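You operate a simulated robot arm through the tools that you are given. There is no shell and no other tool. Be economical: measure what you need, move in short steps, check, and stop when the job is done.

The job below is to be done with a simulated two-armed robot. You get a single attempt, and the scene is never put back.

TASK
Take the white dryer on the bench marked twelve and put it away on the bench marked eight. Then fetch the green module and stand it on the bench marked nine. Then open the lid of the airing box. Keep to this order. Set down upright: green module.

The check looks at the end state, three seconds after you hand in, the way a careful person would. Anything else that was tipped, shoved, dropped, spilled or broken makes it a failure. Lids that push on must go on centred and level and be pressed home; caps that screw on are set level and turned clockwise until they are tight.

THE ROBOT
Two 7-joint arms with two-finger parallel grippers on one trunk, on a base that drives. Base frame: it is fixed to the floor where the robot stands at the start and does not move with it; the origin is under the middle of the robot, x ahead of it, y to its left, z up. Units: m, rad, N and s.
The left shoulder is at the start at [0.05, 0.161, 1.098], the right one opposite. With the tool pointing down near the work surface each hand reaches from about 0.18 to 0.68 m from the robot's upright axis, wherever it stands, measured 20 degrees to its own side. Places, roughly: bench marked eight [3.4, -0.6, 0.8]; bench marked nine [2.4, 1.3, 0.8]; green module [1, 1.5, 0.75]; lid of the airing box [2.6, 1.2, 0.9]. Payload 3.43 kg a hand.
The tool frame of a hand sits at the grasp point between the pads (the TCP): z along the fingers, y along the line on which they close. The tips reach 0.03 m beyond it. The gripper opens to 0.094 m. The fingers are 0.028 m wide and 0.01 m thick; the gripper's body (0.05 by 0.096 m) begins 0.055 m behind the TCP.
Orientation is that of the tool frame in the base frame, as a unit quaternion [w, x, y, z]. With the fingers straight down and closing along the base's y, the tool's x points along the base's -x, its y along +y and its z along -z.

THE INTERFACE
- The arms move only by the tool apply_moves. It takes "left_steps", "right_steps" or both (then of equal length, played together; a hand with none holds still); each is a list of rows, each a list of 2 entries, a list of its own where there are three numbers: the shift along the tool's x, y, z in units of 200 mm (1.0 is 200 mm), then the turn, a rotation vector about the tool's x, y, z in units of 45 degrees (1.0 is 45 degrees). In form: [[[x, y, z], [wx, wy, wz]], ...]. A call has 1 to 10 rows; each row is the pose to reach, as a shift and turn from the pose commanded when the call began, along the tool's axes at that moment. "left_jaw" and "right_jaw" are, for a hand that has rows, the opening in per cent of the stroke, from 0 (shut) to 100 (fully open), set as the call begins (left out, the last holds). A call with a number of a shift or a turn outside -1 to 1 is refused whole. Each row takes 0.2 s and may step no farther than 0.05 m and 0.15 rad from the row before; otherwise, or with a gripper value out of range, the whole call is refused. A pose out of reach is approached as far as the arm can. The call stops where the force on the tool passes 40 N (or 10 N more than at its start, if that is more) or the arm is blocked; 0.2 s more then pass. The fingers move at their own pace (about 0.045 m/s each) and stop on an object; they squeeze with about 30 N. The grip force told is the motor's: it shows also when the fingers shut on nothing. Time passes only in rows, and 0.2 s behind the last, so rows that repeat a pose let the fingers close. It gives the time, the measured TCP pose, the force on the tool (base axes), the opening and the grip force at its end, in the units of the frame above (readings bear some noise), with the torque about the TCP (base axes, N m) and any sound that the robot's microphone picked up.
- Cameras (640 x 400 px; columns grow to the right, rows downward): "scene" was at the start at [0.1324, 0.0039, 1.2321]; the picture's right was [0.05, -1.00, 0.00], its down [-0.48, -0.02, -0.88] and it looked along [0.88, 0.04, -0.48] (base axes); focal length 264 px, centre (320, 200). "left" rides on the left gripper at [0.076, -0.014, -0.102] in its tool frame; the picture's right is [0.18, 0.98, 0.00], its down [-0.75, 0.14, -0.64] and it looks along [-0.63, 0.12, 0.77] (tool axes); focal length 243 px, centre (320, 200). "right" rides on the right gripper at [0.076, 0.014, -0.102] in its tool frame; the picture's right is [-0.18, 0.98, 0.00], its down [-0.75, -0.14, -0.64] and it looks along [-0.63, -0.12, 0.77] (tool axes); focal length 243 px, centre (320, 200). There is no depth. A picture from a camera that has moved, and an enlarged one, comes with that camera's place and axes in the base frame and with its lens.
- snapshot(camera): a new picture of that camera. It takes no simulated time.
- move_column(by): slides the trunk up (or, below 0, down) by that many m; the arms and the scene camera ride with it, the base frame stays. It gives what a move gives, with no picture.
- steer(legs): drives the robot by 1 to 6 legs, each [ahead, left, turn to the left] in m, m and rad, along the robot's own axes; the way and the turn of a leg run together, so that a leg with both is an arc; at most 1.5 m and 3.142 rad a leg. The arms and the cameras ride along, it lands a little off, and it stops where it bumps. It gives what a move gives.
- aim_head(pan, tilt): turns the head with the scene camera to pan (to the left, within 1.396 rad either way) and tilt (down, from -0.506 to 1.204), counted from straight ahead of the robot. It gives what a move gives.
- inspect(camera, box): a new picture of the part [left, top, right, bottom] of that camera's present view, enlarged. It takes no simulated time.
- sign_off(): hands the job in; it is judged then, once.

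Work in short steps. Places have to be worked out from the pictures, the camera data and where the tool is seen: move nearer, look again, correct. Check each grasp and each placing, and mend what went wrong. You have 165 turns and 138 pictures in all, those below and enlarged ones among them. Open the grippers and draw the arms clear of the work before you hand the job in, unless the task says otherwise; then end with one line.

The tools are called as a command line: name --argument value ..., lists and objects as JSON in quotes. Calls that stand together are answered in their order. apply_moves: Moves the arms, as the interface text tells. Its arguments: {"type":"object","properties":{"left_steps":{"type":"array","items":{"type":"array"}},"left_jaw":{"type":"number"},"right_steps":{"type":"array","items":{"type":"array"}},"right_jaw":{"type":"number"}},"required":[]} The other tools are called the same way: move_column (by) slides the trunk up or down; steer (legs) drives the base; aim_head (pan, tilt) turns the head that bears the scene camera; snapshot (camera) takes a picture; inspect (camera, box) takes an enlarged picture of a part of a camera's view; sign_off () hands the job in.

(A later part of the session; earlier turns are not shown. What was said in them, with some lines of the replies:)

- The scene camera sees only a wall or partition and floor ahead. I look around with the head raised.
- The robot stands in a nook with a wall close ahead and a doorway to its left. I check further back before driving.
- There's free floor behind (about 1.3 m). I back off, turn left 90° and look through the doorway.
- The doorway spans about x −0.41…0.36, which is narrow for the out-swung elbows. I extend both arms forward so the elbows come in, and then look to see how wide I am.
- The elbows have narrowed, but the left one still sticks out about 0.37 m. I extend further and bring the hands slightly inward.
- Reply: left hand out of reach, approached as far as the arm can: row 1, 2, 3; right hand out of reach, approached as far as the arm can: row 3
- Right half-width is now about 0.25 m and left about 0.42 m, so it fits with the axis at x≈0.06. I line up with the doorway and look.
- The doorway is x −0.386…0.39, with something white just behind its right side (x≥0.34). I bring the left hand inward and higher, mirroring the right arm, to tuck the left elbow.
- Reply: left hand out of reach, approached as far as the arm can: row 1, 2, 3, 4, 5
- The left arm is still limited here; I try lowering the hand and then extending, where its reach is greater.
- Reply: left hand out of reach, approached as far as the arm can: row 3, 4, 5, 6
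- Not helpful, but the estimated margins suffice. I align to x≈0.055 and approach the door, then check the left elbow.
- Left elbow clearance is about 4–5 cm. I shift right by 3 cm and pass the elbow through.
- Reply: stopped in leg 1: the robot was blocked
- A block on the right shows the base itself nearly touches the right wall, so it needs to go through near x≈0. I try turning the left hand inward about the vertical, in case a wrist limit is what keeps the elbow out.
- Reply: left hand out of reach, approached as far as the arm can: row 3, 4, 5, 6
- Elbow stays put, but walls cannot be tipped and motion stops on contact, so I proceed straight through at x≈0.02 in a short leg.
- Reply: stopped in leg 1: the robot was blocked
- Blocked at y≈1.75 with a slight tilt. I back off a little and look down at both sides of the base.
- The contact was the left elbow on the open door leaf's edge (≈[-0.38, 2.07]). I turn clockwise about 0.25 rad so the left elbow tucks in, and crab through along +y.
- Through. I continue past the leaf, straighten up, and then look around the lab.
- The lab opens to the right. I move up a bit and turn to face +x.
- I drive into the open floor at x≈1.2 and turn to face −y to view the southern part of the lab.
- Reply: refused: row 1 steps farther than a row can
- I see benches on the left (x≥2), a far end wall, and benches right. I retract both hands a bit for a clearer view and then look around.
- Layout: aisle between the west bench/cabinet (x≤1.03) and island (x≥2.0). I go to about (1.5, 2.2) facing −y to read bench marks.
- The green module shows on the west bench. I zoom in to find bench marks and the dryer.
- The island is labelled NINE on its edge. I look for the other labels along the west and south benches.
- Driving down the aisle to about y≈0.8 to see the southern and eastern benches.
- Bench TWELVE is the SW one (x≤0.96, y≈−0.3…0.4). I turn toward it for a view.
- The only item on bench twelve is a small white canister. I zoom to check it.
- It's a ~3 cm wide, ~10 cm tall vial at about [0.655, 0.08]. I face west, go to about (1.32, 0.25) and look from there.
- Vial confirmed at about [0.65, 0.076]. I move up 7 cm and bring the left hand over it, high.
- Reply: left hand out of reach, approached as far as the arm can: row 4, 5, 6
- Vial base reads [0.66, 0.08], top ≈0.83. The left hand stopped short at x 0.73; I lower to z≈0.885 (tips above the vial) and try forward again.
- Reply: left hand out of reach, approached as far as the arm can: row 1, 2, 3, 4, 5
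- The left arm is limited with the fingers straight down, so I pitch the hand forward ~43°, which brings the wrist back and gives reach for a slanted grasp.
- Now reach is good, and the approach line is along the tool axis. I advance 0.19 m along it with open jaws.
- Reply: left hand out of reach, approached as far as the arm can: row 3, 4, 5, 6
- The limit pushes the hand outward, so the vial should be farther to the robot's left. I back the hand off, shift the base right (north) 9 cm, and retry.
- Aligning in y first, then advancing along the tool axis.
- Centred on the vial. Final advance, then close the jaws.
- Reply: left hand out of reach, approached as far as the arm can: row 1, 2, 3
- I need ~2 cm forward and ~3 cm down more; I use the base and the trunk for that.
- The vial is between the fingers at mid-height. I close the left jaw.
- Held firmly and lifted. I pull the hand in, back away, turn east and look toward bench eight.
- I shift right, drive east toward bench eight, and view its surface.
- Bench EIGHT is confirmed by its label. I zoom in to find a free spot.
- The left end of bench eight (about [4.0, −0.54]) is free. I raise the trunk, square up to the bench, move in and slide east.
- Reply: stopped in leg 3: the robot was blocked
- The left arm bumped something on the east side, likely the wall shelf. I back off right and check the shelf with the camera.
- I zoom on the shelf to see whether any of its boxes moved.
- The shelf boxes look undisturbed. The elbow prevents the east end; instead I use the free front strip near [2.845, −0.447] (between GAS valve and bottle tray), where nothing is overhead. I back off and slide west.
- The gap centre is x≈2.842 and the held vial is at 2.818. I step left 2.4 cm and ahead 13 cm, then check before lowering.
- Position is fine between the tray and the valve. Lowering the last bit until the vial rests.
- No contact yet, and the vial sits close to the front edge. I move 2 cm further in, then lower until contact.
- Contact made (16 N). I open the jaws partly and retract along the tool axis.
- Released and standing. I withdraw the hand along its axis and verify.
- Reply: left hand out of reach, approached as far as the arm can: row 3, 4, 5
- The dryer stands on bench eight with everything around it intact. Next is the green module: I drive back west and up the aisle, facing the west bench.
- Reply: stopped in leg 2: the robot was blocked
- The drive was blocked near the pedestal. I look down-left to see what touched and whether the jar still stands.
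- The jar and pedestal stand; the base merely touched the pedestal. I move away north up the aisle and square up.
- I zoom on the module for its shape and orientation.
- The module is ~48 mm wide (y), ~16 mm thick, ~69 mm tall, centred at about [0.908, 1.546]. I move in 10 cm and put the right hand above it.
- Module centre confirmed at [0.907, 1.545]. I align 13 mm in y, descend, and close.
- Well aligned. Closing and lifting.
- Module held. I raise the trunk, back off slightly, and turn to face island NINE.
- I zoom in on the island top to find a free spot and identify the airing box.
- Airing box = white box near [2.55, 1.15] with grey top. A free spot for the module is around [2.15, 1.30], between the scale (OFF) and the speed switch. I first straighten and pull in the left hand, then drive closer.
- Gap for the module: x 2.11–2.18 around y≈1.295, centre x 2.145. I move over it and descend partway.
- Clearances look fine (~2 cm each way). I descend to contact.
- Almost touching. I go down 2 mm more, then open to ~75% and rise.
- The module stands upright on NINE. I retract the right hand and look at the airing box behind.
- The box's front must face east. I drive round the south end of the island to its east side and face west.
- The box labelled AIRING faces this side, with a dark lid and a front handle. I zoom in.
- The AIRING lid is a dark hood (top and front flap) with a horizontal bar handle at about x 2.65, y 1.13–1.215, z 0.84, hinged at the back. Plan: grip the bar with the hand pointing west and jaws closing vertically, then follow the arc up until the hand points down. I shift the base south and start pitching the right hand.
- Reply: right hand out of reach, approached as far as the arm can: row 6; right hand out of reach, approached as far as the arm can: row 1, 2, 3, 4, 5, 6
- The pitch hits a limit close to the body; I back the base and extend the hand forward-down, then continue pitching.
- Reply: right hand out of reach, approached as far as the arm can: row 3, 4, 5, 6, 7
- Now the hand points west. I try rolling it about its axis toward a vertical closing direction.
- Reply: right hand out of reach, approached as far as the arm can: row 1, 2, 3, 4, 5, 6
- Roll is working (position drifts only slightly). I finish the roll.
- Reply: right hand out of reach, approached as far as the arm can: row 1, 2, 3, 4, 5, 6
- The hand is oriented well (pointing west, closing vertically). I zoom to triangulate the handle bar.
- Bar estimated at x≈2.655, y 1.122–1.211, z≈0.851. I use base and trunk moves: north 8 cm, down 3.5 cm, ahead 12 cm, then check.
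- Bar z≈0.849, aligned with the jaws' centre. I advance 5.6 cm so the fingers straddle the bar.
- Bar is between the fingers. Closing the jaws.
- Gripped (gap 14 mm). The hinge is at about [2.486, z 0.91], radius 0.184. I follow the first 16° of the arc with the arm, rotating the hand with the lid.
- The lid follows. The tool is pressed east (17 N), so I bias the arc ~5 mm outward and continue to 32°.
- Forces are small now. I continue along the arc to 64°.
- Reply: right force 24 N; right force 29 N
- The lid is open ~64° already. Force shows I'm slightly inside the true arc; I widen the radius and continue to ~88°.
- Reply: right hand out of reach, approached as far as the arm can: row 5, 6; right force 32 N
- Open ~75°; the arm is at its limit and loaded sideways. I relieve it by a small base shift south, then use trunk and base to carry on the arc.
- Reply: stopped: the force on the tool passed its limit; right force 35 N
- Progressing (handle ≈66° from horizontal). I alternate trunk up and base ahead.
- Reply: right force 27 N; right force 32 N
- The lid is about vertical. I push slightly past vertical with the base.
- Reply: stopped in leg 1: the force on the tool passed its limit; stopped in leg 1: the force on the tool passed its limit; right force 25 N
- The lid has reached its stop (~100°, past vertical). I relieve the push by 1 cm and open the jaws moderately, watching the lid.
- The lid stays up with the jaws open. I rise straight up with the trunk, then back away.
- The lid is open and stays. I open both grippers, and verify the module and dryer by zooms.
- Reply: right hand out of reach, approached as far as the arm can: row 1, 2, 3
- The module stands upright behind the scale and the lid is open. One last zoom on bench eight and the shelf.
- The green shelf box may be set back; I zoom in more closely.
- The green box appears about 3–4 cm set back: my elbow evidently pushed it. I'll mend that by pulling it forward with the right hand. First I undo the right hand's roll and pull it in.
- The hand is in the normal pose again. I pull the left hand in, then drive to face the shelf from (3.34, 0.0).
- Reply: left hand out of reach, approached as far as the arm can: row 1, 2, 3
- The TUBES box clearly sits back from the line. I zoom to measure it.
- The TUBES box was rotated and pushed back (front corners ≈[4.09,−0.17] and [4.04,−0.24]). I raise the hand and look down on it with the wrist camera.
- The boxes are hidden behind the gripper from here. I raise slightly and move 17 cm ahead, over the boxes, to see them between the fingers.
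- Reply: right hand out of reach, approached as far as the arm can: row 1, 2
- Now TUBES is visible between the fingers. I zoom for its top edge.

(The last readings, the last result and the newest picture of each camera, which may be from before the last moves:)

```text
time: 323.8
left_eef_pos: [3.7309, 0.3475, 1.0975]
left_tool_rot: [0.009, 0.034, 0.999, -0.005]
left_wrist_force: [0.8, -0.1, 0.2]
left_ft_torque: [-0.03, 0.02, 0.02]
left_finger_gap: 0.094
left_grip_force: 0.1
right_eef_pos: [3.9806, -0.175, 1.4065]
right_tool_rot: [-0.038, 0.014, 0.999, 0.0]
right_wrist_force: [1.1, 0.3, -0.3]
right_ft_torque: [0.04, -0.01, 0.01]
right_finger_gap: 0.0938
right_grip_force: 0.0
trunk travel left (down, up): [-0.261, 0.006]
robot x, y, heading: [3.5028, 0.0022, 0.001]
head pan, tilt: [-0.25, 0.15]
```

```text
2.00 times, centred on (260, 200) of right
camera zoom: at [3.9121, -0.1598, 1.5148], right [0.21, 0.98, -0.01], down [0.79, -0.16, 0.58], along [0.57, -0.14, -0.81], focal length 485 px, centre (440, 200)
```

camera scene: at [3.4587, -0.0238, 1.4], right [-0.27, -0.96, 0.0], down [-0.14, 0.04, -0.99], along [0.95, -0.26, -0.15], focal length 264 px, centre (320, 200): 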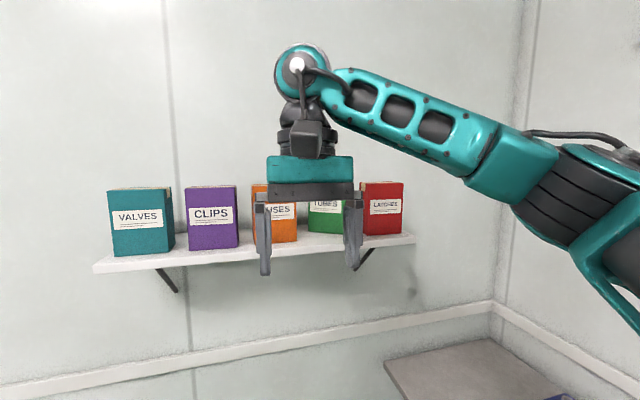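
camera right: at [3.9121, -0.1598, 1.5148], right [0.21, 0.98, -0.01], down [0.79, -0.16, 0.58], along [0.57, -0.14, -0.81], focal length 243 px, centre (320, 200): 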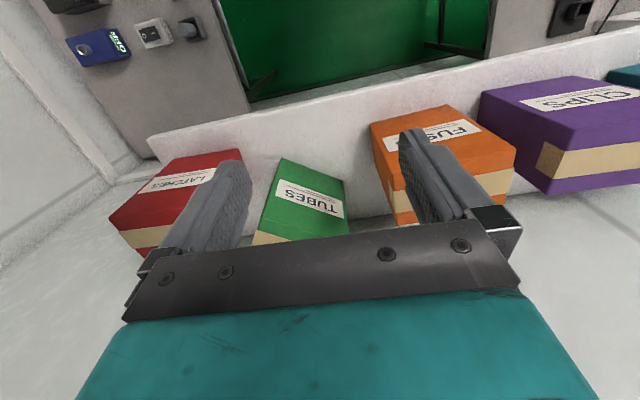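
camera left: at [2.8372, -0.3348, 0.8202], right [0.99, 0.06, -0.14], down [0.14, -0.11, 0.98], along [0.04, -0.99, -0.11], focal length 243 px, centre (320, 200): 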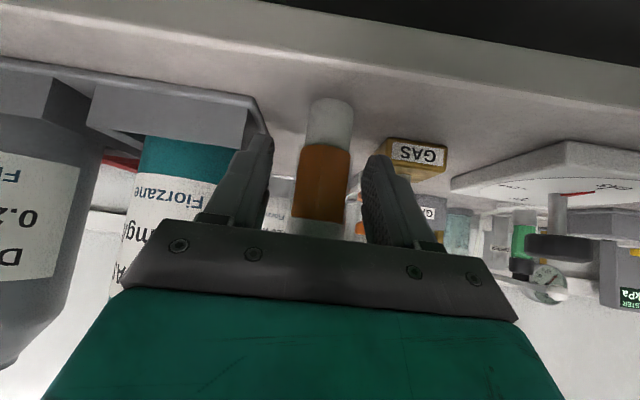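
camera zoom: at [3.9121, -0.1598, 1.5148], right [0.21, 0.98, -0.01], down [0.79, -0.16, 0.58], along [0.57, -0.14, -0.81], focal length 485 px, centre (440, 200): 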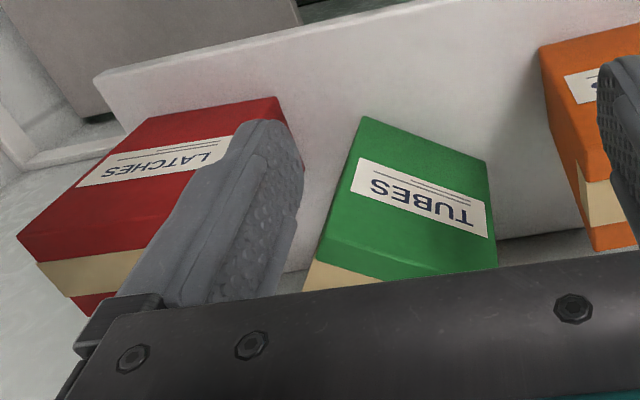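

Measured: TUBES front corners [4.041,−0.247] and [4.091,−0.173] (rotated 33°); the others' fronts lie on x≈4.017. I'll grip it across its depth. First level the hand, then yaw ~56° counter-clockwise here above the boxes.

apply_moves --right_steps '[[[0.1, 0, 0], [0, -0.097, 0]], [[0.2, 0, 0], [0, -0.097, 0]]]'

apply_moves --right_steps '[[[0, 0, 0], [0, 0, -0.18]], [[0, 0, 0], [0, 0, -0.36]], [[0, 0, 0], [0, 0, -0.54]], [[0, 0, 0], [0, 0, -0.72]], [[0, 0, 0], [0, 0, -0.9]], [[0, 0, 0], [0, 0, -1]]]' --right_jaw 72

apply_moves --right_steps '[[[0, 0, 0], [0, 0, -0.13]], [[0, 0, 0], [0, 0, -0.256]]]'

```text
time: 324.4
left_eef_pos: [3.7289, 0.3476, 1.0966]
left_tool_rot: [0.01, 0.034, 0.999, -0.006]
left_wrist_force: [0.0, 0.2, 0.2]
left_ft_torque: [0.03, 0.05, -0.03]
left_finger_gap: 0.094
left_grip_force: 0.1
right_eef_pos: [3.9399, -0.1738, 1.4089]
right_tool_rot: [0.001, 0.015, 1.0, -0.001]
right_wrist_force: [-0.2, -0.9, -0.9]
right_ft_torque: [0.01, -0.01, -0.01]
right_finger_gap: 0.0937
right_grip_force: 0.0
trunk travel left (down, up): [-0.261, 0.006]
robot x, y, heading: [3.4986, 0.0013, 0.002]
head pan, tilt: [-0.25, 0.15]
```

```text
time: 325.8
left_eef_pos: [3.7296, 0.3475, 1.0986]
left_tool_rot: [0.01, 0.033, 0.999, -0.007]
left_wrist_force: [-0.4, -0.4, -0.1]
left_ft_torque: [-0.01, -0.03, 0.0]
left_finger_gap: 0.0938
left_grip_force: 0.0
right_eef_pos: [3.9148, -0.1582, 1.384]
right_tool_rot: [0.002, -0.37, 0.929, -0.001]
right_wrist_force: [-0.2, 0.7, -0.9]
right_ft_torque: [0.0, 0.0, 0.02]
right_finger_gap: 0.0675
right_grip_force: 0.0
right hand out of reach, approached as far as the arm can: row 5, 6
trunk travel left (down, up): [-0.261, 0.006]
robot x, y, heading: [3.496, -0.0004, 0.0]
head pan, tilt: [-0.25, 0.15]
```

```text
time: 326.4
left_eef_pos: [3.7296, 0.3483, 1.0975]
left_tool_rot: [0.01, 0.034, 0.999, -0.006]
left_wrist_force: [-0.2, 0.3, 0.4]
left_ft_torque: [-0.02, 0.01, 0.02]
left_finger_gap: 0.094
left_grip_force: 0.0
right_eef_pos: [3.8881, -0.1406, 1.3589]
right_tool_rot: [0.002, -0.46, 0.888, -0.002]
right_wrist_force: [0.9, -0.2, 0.7]
right_ft_torque: [-0.01, -0.02, -0.03]
right_finger_gap: 0.0679
right_grip_force: 0.1
right hand out of reach, approached as far as the arm can: row 1, 2
trunk travel left (down, up): [-0.261, 0.006]
robot x, y, heading: [3.494, 0.0004, 0.001]
head pan, tilt: [-0.25, 0.15]
```

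Counter-clockwise yaw is at its limit, so I'll use the opposite sense (clockwise ~123°), which leaves range for turning the box back. I rotate in place, clear of the shelf.

apply_moves --right_steps '[[[0, 0, 0], [0, 0, 0.18]], [[0, 0, 0], [0, 0, 0.36]], [[0, 0, 0], [0, 0, 0.54]], [[0, 0, 0], [0, 0, 0.72]], [[0, 0, 0], [0, 0, 0.9]], [[0, 0, 0], [0, 0, 1]]]'

apply_moves --right_steps '[[[0, 0, 0], [0, 0, 0.18]], [[0, 0, 0], [0, 0, 0.36]], [[0, 0, 0], [0, 0, 0.54]], [[0, 0, 0], [0, 0, 0.72]], [[0, 0, 0], [0, 0, 0.9]], [[0, 0, 0], [0, 0, 1]]]'

apply_moves --right_steps '[[[0, 0, 0], [0, 0, 0.18]], [[0, 0, 0], [0, 0, 0.36]], [[0, 0, 0], [0, 0, 0.54]], [[0, 0, 0], [0, 0, 0.72]], [[0, 0, 0], [0, 0, 0.9]], [[0, 0, 0], [0, 0, 1]]]'

apply_moves --right_steps '[[[0, 0, 0], [0, 0, 0.18]], [[0, 0, 0], [0, 0, 0.36]], [[0, 0, 0], [0, 0, 0.54]], [[0, 0, 0], [0, 0, 0.72]], [[0, 0, 0], [0, 0, 0.9]], [[0, 0, 0], [0, 0, 0.95]]]'

```text
time: 327.8
left_eef_pos: [3.7301, 0.3466, 1.098]
left_tool_rot: [0.009, 0.034, 0.999, -0.006]
left_wrist_force: [-0.2, 0.2, 0.5]
left_ft_torque: [-0.01, 0.0, -0.01]
left_finger_gap: 0.0938
left_grip_force: 0.2
right_eef_pos: [3.8875, -0.1402, 1.3597]
right_tool_rot: [0.002, -0.085, 0.996, 0.0]
right_wrist_force: [-0.3, -0.4, 0.2]
right_ft_torque: [-0.04, -0.02, 0.01]
right_finger_gap: 0.0675
right_grip_force: 0.1
trunk travel left (down, up): [-0.261, 0.006]
robot x, y, heading: [3.4993, 0.0013, 0.006]
head pan, tilt: [-0.25, 0.15]
```

```text
time: 329.2
left_eef_pos: [3.7297, 0.3469, 1.0972]
left_tool_rot: [0.01, 0.034, 0.999, -0.006]
left_wrist_force: [0.9, -0.3, -0.5]
left_ft_torque: [0.03, -0.03, 0.03]
left_finger_gap: 0.0941
left_grip_force: 0.1
right_eef_pos: [3.8885, -0.1398, 1.3595]
right_tool_rot: [0.002, 0.303, 0.953, -0.001]
right_wrist_force: [0.5, -0.3, -0.2]
right_ft_torque: [0.04, 0.01, 0.02]
right_finger_gap: 0.0678
right_grip_force: 0.1
trunk travel left (down, up): [-0.261, 0.006]
robot x, y, heading: [3.4955, 0.0064, 0.006]
head pan, tilt: [-0.25, 0.15]
```

```text
time: 330.6
left_eef_pos: [3.7307, 0.3471, 1.0973]
left_tool_rot: [0.009, 0.034, 0.999, -0.005]
left_wrist_force: [-0.9, 0.5, -1.1]
left_ft_torque: [0.01, -0.01, -0.01]
left_finger_gap: 0.0943
left_grip_force: 0.1
right_eef_pos: [3.8875, -0.139, 1.3584]
right_tool_rot: [0.001, 0.645, 0.764, 0.0]
right_wrist_force: [0.4, 0.5, 0.0]
right_ft_torque: [-0.02, 0.01, 0.0]
right_finger_gap: 0.0674
right_grip_force: 0.1
trunk travel left (down, up): [-0.261, 0.006]
robot x, y, heading: [3.4978, 0.0005, 0.0]
head pan, tilt: [-0.25, 0.15]
```

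```text
time: 332.0
left_eef_pos: [3.7302, 0.3475, 1.0969]
left_tool_rot: [0.009, 0.034, 0.999, -0.006]
left_wrist_force: [-0.5, -0.1, 0.3]
left_ft_torque: [-0.02, 0.03, -0.01]
left_finger_gap: 0.0941
left_grip_force: 0.0
right_eef_pos: [3.8885, -0.1385, 1.3596]
right_tool_rot: [0.002, 0.879, 0.477, 0.001]
right_wrist_force: [0.2, -0.2, -0.6]
right_ft_torque: [0.0, -0.02, 0.01]
right_finger_gap: 0.0679
right_grip_force: 0.0
trunk travel left (down, up): [-0.261, 0.006]
robot x, y, heading: [3.4949, 0.0001, 0.002]
head pan, tilt: [-0.25, 0.15]
```

Yaw is right (tool y along the box's depth direction). I raise the hand and shift it south with the arm, then check position.

apply_moves --right_steps '[[[0, 0, -0.15], [0, 0, 0]], [[-0.12, 0.14, -0.17], [0, 0, 0]], [[-0.24, 0.28, -0.17], [0, 0, 0]], [[-0.369, 0.419, -0.17], [0, 0, 0]], [[-0.369, 0.419, -0.17], [0, 0, 0]]]'

```text
time: 333.2
left_eef_pos: [3.7296, 0.3485, 1.0967]
left_tool_rot: [0.01, 0.035, 0.999, -0.007]
left_wrist_force: [-0.5, -0.1, 0.5]
left_ft_torque: [-0.03, 0.0, 0.01]
left_finger_gap: 0.0941
left_grip_force: 0.0
right_eef_pos: [3.9184, -0.245, 1.3935]
right_tool_rot: [0.001, 0.878, 0.479, 0.0]
right_wrist_force: [0.4, 0.7, -0.1]
right_ft_torque: [-0.03, 0.0, 0.0]
right_finger_gap: 0.0679
right_grip_force: 0.0
trunk travel left (down, up): [-0.261, 0.006]
robot x, y, heading: [3.4977, -0.0003, 0.002]
head pan, tilt: [-0.25, 0.15]
```

Now I move ahead with the base most of the way and look with the wrist camera.

steer --legs '[[0.135, 0, 0]]'

snapshot --camera "right"

snapshot --camera "scene"

```text
time: 334.5
left_eef_pos: [3.8638, 0.3474, 1.0975]
left_tool_rot: [0.01, 0.034, 0.999, -0.006]
left_wrist_force: [0.3, 0.3, -0.9]
left_ft_torque: [0.0, 0.01, -0.03]
left_finger_gap: 0.0939
left_grip_force: 0.0
right_eef_pos: [4.0539, -0.2454, 1.3916]
right_tool_rot: [0.0, 0.878, 0.479, 0.0]
right_wrist_force: [0.3, 0.3, -0.3]
right_ft_torque: [0.03, 0.0, 0.01]
right_finger_gap: 0.0679
right_grip_force: 0.0
trunk travel left (down, up): [-0.261, 0.006]
robot x, y, heading: [3.6346, 0.0013, 0.004]
head pan, tilt: [-0.25, 0.15]
```

```text
12 pictures are left
camera right: at [4.1065, -0.1898, 1.4951], right [0.73, -0.69, 0.0], down [-0.53, -0.56, 0.64], along [-0.44, -0.47, -0.77], focal length 243 px, centre (320, 200)
```

right: 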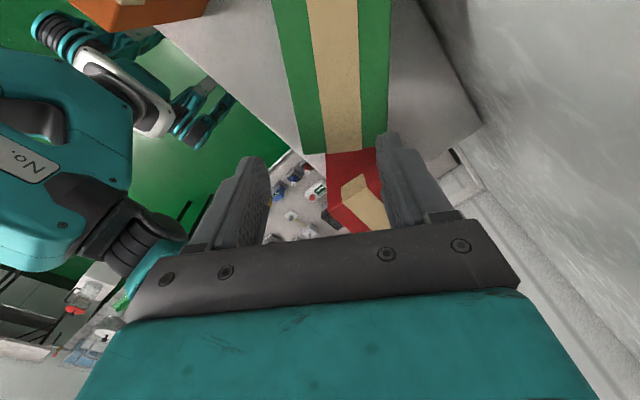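

```text
11 pictures are left
camera scene: at [3.7639, -0.0222, 1.3999], right [-0.24, -0.97, 0.0], down [-0.15, 0.04, -0.99], along [0.96, -0.24, -0.15], focal length 264 px, centre (320, 200)
```

scene: 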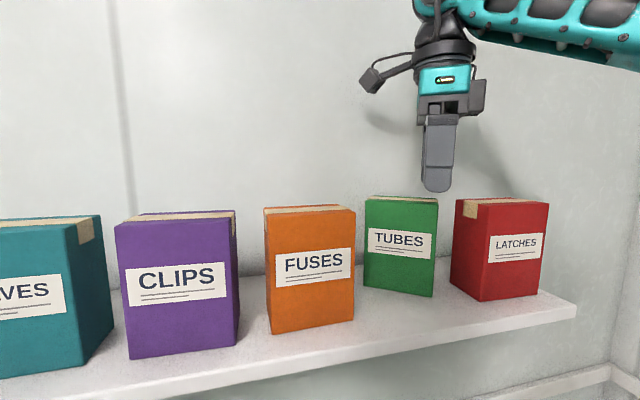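

Clear view: the box depth is ~57 mm, the wall is at x≈4.16, so there's room. I advance 2 cm, open to 80%, lower 7 cm over the box's south end, and look.

steer --legs '[[0.0205, 0.002, 0]]'

apply_moves --right_steps '[[[0, 0, 0], [0, 0, 0]], [[0, 0, 0], [0, 0, 0]]]' --right_jaw 80

move_column --by -0.02

snapshot --camera "right"

```text
time: 335.3
left_eef_pos: [3.8839, 0.349, 1.0973]
left_tool_rot: [0.009, 0.034, 0.999, -0.006]
left_wrist_force: [0.5, 0.1, 0.2]
left_ft_torque: [0.01, 0.0, 0.0]
left_finger_gap: 0.0942
left_grip_force: 0.0
right_eef_pos: [4.0742, -0.2427, 1.3932]
right_tool_rot: [0.0, 0.878, 0.478, 0.001]
right_wrist_force: [-0.1, 0.1, 0.3]
right_ft_torque: [0.03, 0.04, 0.03]
right_finger_gap: 0.0678
right_grip_force: 0.1
trunk travel left (down, up): [-0.261, 0.006]
robot x, y, heading: [3.6538, 0.0013, 0.005]
head pan, tilt: [-0.25, 0.15]
```

```text
time: 335.9
left_eef_pos: [3.8844, 0.3505, 1.0978]
left_tool_rot: [0.01, 0.034, 0.999, -0.006]
left_wrist_force: [0.2, -0.7, -0.1]
left_ft_torque: [-0.01, 0.02, 0.0]
left_finger_gap: 0.0938
left_grip_force: 0.1
right_eef_pos: [4.0726, -0.2435, 1.3921]
right_tool_rot: [0.002, 0.878, 0.478, 0.001]
right_wrist_force: [-0.2, 1.0, -0.3]
right_ft_torque: [-0.02, 0.0, -0.02]
right_finger_gap: 0.0752
right_grip_force: 0.1
trunk travel left (down, up): [-0.261, 0.006]
robot x, y, heading: [3.649, 0.0032, 0.004]
head pan, tilt: [-0.25, 0.15]
```

```text
time: 336.6
left_eef_pos: [3.8837, 0.3498, 1.0765]
left_tool_rot: [0.009, 0.034, 0.999, -0.006]
left_wrist_force: [0.1, 0.0, 0.0]
left_ft_torque: [-0.02, 0.01, -0.02]
left_finger_gap: 0.0939
left_grip_force: 0.2
right_eef_pos: [4.0723, -0.2443, 1.3724]
right_tool_rot: [0.001, 0.878, 0.479, 0.001]
right_wrist_force: [-0.1, 0.0, 0.6]
right_ft_torque: [0.03, 0.02, -0.03]
right_finger_gap: 0.0752
right_grip_force: 0.1
trunk travel left (down, up): [-0.241, 0.026]
robot x, y, heading: [3.6557, 0.0025, -0.005]
head pan, tilt: [-0.25, 0.15]
```

```text
10 pictures are left
camera right: at [4.1255, -0.1876, 1.4756], right [0.73, -0.69, 0.0], down [-0.53, -0.56, 0.64], along [-0.44, -0.47, -0.77], focal length 243 px, centre (320, 200)
```

right: 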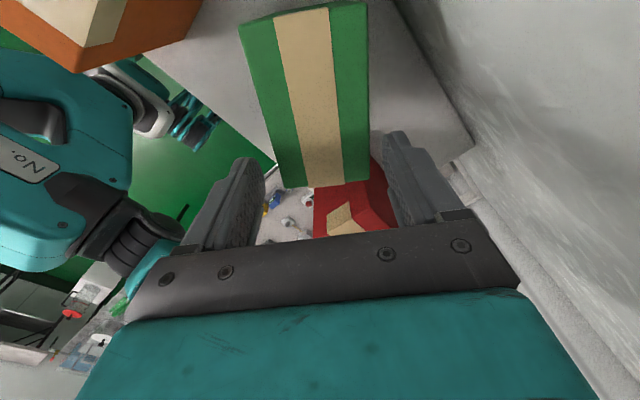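

Box is well centred between the fingers. I lower 5 cm and close.

move_column --by -0.05

apply_moves --right_steps '[[[0, 0, 0], [0, 0, 0]], [[0, 0, 0], [0, 0, 0]], [[0, 0, 0], [0, 0, 0]], [[0, 0, 0], [0, 0, 0]]]' --right_jaw 0

snapshot --camera "scene"

```text
time: 337.5
left_eef_pos: [3.8838, 0.3508, 1.0289]
left_tool_rot: [0.01, 0.034, 0.999, -0.006]
left_wrist_force: [0.2, 0.2, -0.3]
left_ft_torque: [0.0, 0.01, 0.01]
left_finger_gap: 0.094
left_grip_force: 0.1
right_eef_pos: [4.073, -0.2429, 1.3222]
right_tool_rot: [0.002, 0.878, 0.479, 0.001]
right_wrist_force: [-0.1, 1.3, 0.2]
right_ft_torque: [0.01, 0.04, 0.04]
right_finger_gap: 0.0751
right_grip_force: 0.1
trunk travel left (down, up): [-0.191, 0.076]
robot x, y, heading: [3.6512, 0.0017, 0.004]
head pan, tilt: [-0.25, 0.15]
```

```text
time: 338.5
left_eef_pos: [3.8834, 0.3494, 1.0274]
left_tool_rot: [0.009, 0.034, 0.999, -0.006]
left_wrist_force: [-0.3, -0.5, -0.4]
left_ft_torque: [-0.03, -0.01, 0.03]
left_finger_gap: 0.0938
left_grip_force: 0.2
right_eef_pos: [4.0734, -0.2434, 1.3226]
right_tool_rot: [0.001, 0.878, 0.478, 0.001]
right_wrist_force: [1.6, -0.9, 2.4]
right_ft_torque: [0.01, -0.07, -0.05]
right_finger_gap: 0.0628
right_grip_force: 29.9
trunk travel left (down, up): [-0.191, 0.076]
robot x, y, heading: [3.649, 0.0056, 0.002]
head pan, tilt: [-0.25, 0.15]
```

```text
9 pictures are left
camera scene: at [3.7833, -0.0202, 1.33], right [-0.24, -0.97, 0.0], down [-0.14, 0.04, -0.99], along [0.96, -0.24, -0.15], focal length 264 px, centre (320, 200)
```

scene: 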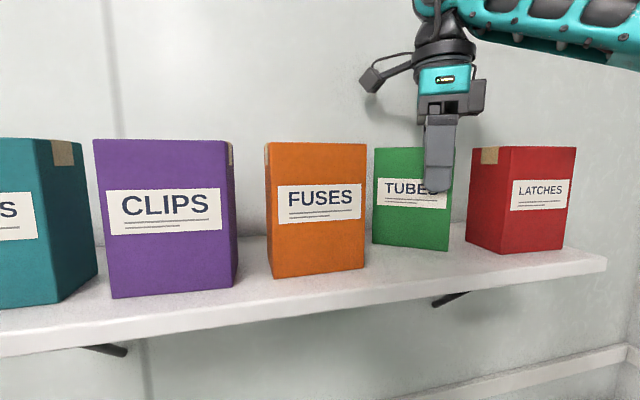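

Gripped. I lift 4 mm, turn the box 33° counter-clockwise while shifting it 24 mm west to the row line.

apply_moves --right_steps '[[[0, 0, -0.02], [0, 0, 0]], [[-0.0133, -0.0205, -0.02], [0, 0, -0.146]], [[-0.0266, -0.041, -0.02], [0, 0, -0.292]], [[-0.04, -0.061, -0.02], [0, 0, -0.438]], [[-0.053, -0.082, -0.02], [0, 0, -0.585]], [[-0.0665, -0.102, -0.02], [0, 0, -0.731]], [[-0.0665, -0.102, -0.02], [0, 0, -0.731]]]'

inspect --camera "scene" --box '[240, 100, 600, 325]'

```text
time: 340.1
left_eef_pos: [3.884, 0.3498, 1.0284]
left_tool_rot: [0.01, 0.034, 0.999, -0.006]
left_wrist_force: [-0.2, -0.3, 0.1]
left_ft_torque: [-0.02, -0.01, -0.03]
left_finger_gap: 0.0936
left_grip_force: 0.1
right_eef_pos: [4.0489, -0.2427, 1.3265]
right_tool_rot: [0.001, 0.705, 0.709, 0.0]
right_wrist_force: [-0.2, 0.2, -2.6]
right_ft_torque: [-0.09, 0.0, 0.01]
right_finger_gap: 0.0627
right_grip_force: 30.1
trunk travel left (down, up): [-0.191, 0.076]
robot x, y, heading: [3.6526, 0.005, 0.004]
head pan, tilt: [-0.25, 0.15]
```

```text
1.78 times, centred on (420, 212) of scene
camera zoom: at [3.7835, -0.0202, 1.33], right [-0.24, -0.97, 0.0], down [-0.15, 0.04, -0.99], along [0.96, -0.24, -0.15], focal length 470 px, centre (142, 178)
```

zoom: 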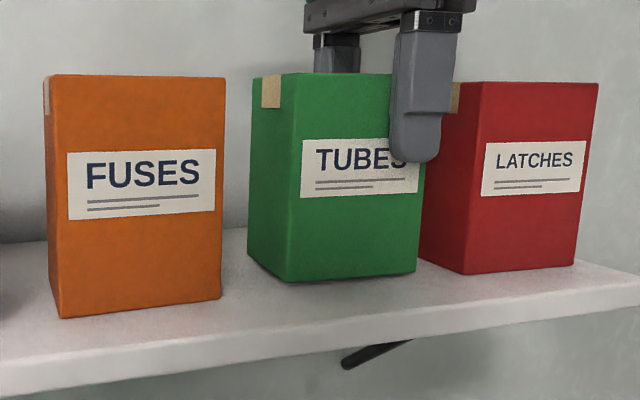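

The box is back in line with its neighbours. I lower it 4 mm, release, and rise.

apply_moves --right_steps '[[[0, 0, 0.01], [0, 0, 0]], [[0, 0, 0.021], [0, 0, 0]], [[0, 0, 0.021], [0, 0, 0]]]'

apply_moves --right_steps '[[[0, 0, 0], [0, 0, 0]], [[0, 0, 0], [0, 0, 0]]]' --right_jaw 82

move_column --by 0.075

steer --legs '[[-0.25, 0, 0]]'

snapshot --camera "scene"

```text
time: 340.9
left_eef_pos: [3.8832, 0.3494, 1.0281]
left_tool_rot: [0.01, 0.035, 0.999, -0.006]
left_wrist_force: [-0.7, 1.2, -0.7]
left_ft_torque: [0.01, -0.01, -0.03]
left_finger_gap: 0.0938
left_grip_force: 0.1
right_eef_pos: [4.0486, -0.2433, 1.3233]
right_tool_rot: [0.002, 0.707, 0.708, 0.001]
right_wrist_force: [1.5, -1.4, 1.8]
right_ft_torque: [0.16, 0.06, -0.05]
right_finger_gap: 0.0625
right_grip_force: 30.4
trunk travel left (down, up): [-0.191, 0.076]
robot x, y, heading: [3.6539, 0.004, -0.002]
head pan, tilt: [-0.25, 0.15]
```

```text
time: 341.5
left_eef_pos: [3.8841, 0.3482, 1.0273]
left_tool_rot: [0.01, 0.034, 0.999, -0.006]
left_wrist_force: [0.8, 0.0, -0.7]
left_ft_torque: [-0.01, 0.0, -0.05]
left_finger_gap: 0.094
left_grip_force: 0.0
right_eef_pos: [4.0479, -0.2429, 1.3222]
right_tool_rot: [0.001, 0.706, 0.708, 0.0]
right_wrist_force: [0.5, -0.6, -1.1]
right_ft_torque: [-0.02, 0.0, -0.01]
right_finger_gap: 0.0772
right_grip_force: 0.0
trunk travel left (down, up): [-0.191, 0.076]
robot x, y, heading: [3.6503, 0.0004, 0.002]
head pan, tilt: [-0.25, 0.15]
```

```text
time: 342.6
left_eef_pos: [3.8827, 0.3489, 1.1024]
left_tool_rot: [0.009, 0.034, 0.999, -0.007]
left_wrist_force: [0.1, -0.5, 0.3]
left_ft_torque: [0.01, 0.0, -0.01]
left_finger_gap: 0.094
left_grip_force: 0.0
right_eef_pos: [4.0496, -0.2434, 1.3975]
right_tool_rot: [0.001, 0.706, 0.708, -0.001]
right_wrist_force: [-0.6, -0.4, -0.4]
right_ft_torque: [-0.05, -0.02, -0.01]
right_finger_gap: 0.0773
right_grip_force: 0.0
trunk travel left (down, up): [-0.266, 0.001]
robot x, y, heading: [3.6521, 0.0018, -0.001]
head pan, tilt: [-0.25, 0.15]
```

```text
time: 344.4
left_eef_pos: [3.6376, 0.3492, 1.1021]
left_tool_rot: [0.01, 0.032, 0.999, -0.006]
left_wrist_force: [0.4, 0.4, -0.2]
left_ft_torque: [-0.02, 0.0, -0.02]
left_finger_gap: 0.0941
left_grip_force: 0.1
right_eef_pos: [3.8043, -0.2431, 1.397]
right_tool_rot: [0.002, 0.705, 0.709, 0.0]
right_wrist_force: [0.1, 0.1, -0.9]
right_ft_torque: [0.01, -0.01, 0.01]
right_finger_gap: 0.0772
right_grip_force: 0.1
trunk travel left (down, up): [-0.266, 0.001]
robot x, y, heading: [3.4051, 0.001, 0.006]
head pan, tilt: [-0.25, 0.15]
```

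```text
7 pictures are left
camera scene: at [3.5386, -0.0208, 1.4051], right [-0.24, -0.97, 0.0], down [-0.14, 0.04, -0.99], along [0.96, -0.24, -0.15], focal length 264 px, centre (320, 200)
```

scene: 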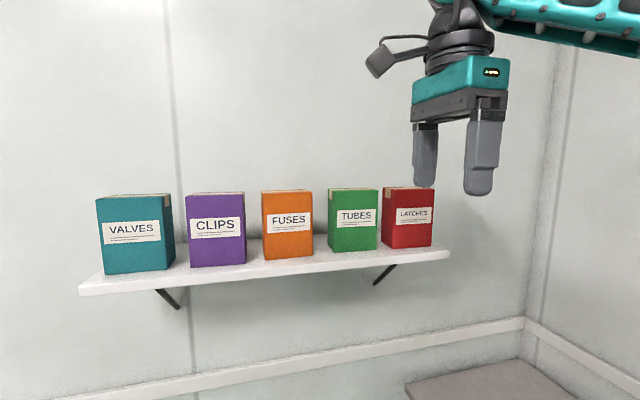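

The shelf is restored. One last look toward the island to confirm the lid remains open.

aim_head --pan 1.396 --tilt 0.25

snapshot --camera "scene"

```text
time: 346.1
left_eef_pos: [3.6391, 0.3496, 1.1021]
left_tool_rot: [0.01, 0.032, 0.999, -0.006]
left_wrist_force: [0.6, 0.5, 0.0]
left_ft_torque: [-0.01, 0.01, 0.01]
left_finger_gap: 0.0941
left_grip_force: 0.0
right_eef_pos: [3.8061, -0.2422, 1.3977]
right_tool_rot: [0.001, 0.705, 0.709, 0.001]
right_wrist_force: [-0.4, -0.6, 0.5]
right_ft_torque: [0.03, 0.0, -0.01]
right_finger_gap: 0.077
right_grip_force: 0.0
trunk travel left (down, up): [-0.266, 0.001]
robot x, y, heading: [3.4116, 0.004, 0.001]
head pan, tilt: [1.396, 0.25]
```

```text
6 pictures are left
camera scene: at [3.4651, 0.0937, 1.3958], right [0.99, -0.17, 0.0], down [-0.04, -0.24, -0.97], along [0.16, 0.96, -0.25], focal length 264 px, centre (320, 200)
```

scene: 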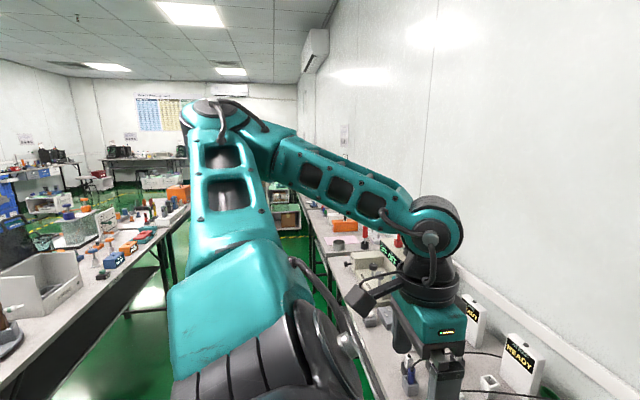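

The airing box is open (its interior is visible and the lid is up). I back clear of the benches, open the right jaw fully, and hand in.

steer --legs '[[-0.2, 0, 0]]'

apply_moves --right_steps '[[[0, 0, 0], [0, 0, 0]], [[0, 0, 0], [0, 0, 0]]]' --right_jaw 100

sign_off

```text
time: 347.7
left_eef_pos: [3.4368, 0.3493, 1.1023]
left_tool_rot: [0.011, 0.031, 0.999, -0.006]
left_wrist_force: [-0.5, 0.2, -0.2]
left_ft_torque: [0.02, 0.0, 0.02]
left_finger_gap: 0.0942
left_grip_force: 0.1
right_eef_pos: [3.6042, -0.2434, 1.3983]
right_tool_rot: [0.002, 0.705, 0.709, 0.001]
right_wrist_force: [-0.2, -0.5, -0.6]
right_ft_torque: [-0.01, -0.04, -0.02]
right_finger_gap: 0.0772
right_grip_force: 0.0
trunk travel left (down, up): [-0.266, 0.001]
robot x, y, heading: [3.2051, 0.001, 0.009]
head pan, tilt: [1.396, 0.25]
```

```text
time: 348.3
left_eef_pos: [3.4372, 0.3495, 1.103]
left_tool_rot: [0.009, 0.032, 0.999, -0.006]
left_wrist_force: [-0.4, -0.3, 0.1]
left_ft_torque: [-0.01, -0.03, -0.02]
left_finger_gap: 0.0941
left_grip_force: 0.0
right_eef_pos: [3.6058, -0.2425, 1.3976]
right_tool_rot: [0.001, 0.704, 0.71, -0.001]
right_wrist_force: [-0.5, 0.2, -0.4]
right_ft_torque: [0.05, 0.0, 0.04]
right_finger_gap: 0.0943
right_grip_force: 0.0
trunk travel left (down, up): [-0.266, 0.001]
robot x, y, heading: [3.2082, 0.0016, 0.007]
head pan, tilt: [1.396, 0.25]
```

```text
The job is handed in.
```

I handed the job in with the white dryer on bench eight, the green module upright on bench nine and the airing box lid open, done in that order; along the way my left arm pushed the TUBES box back on the east shelf and I set it back in line, within a few millimetres by the pictures.
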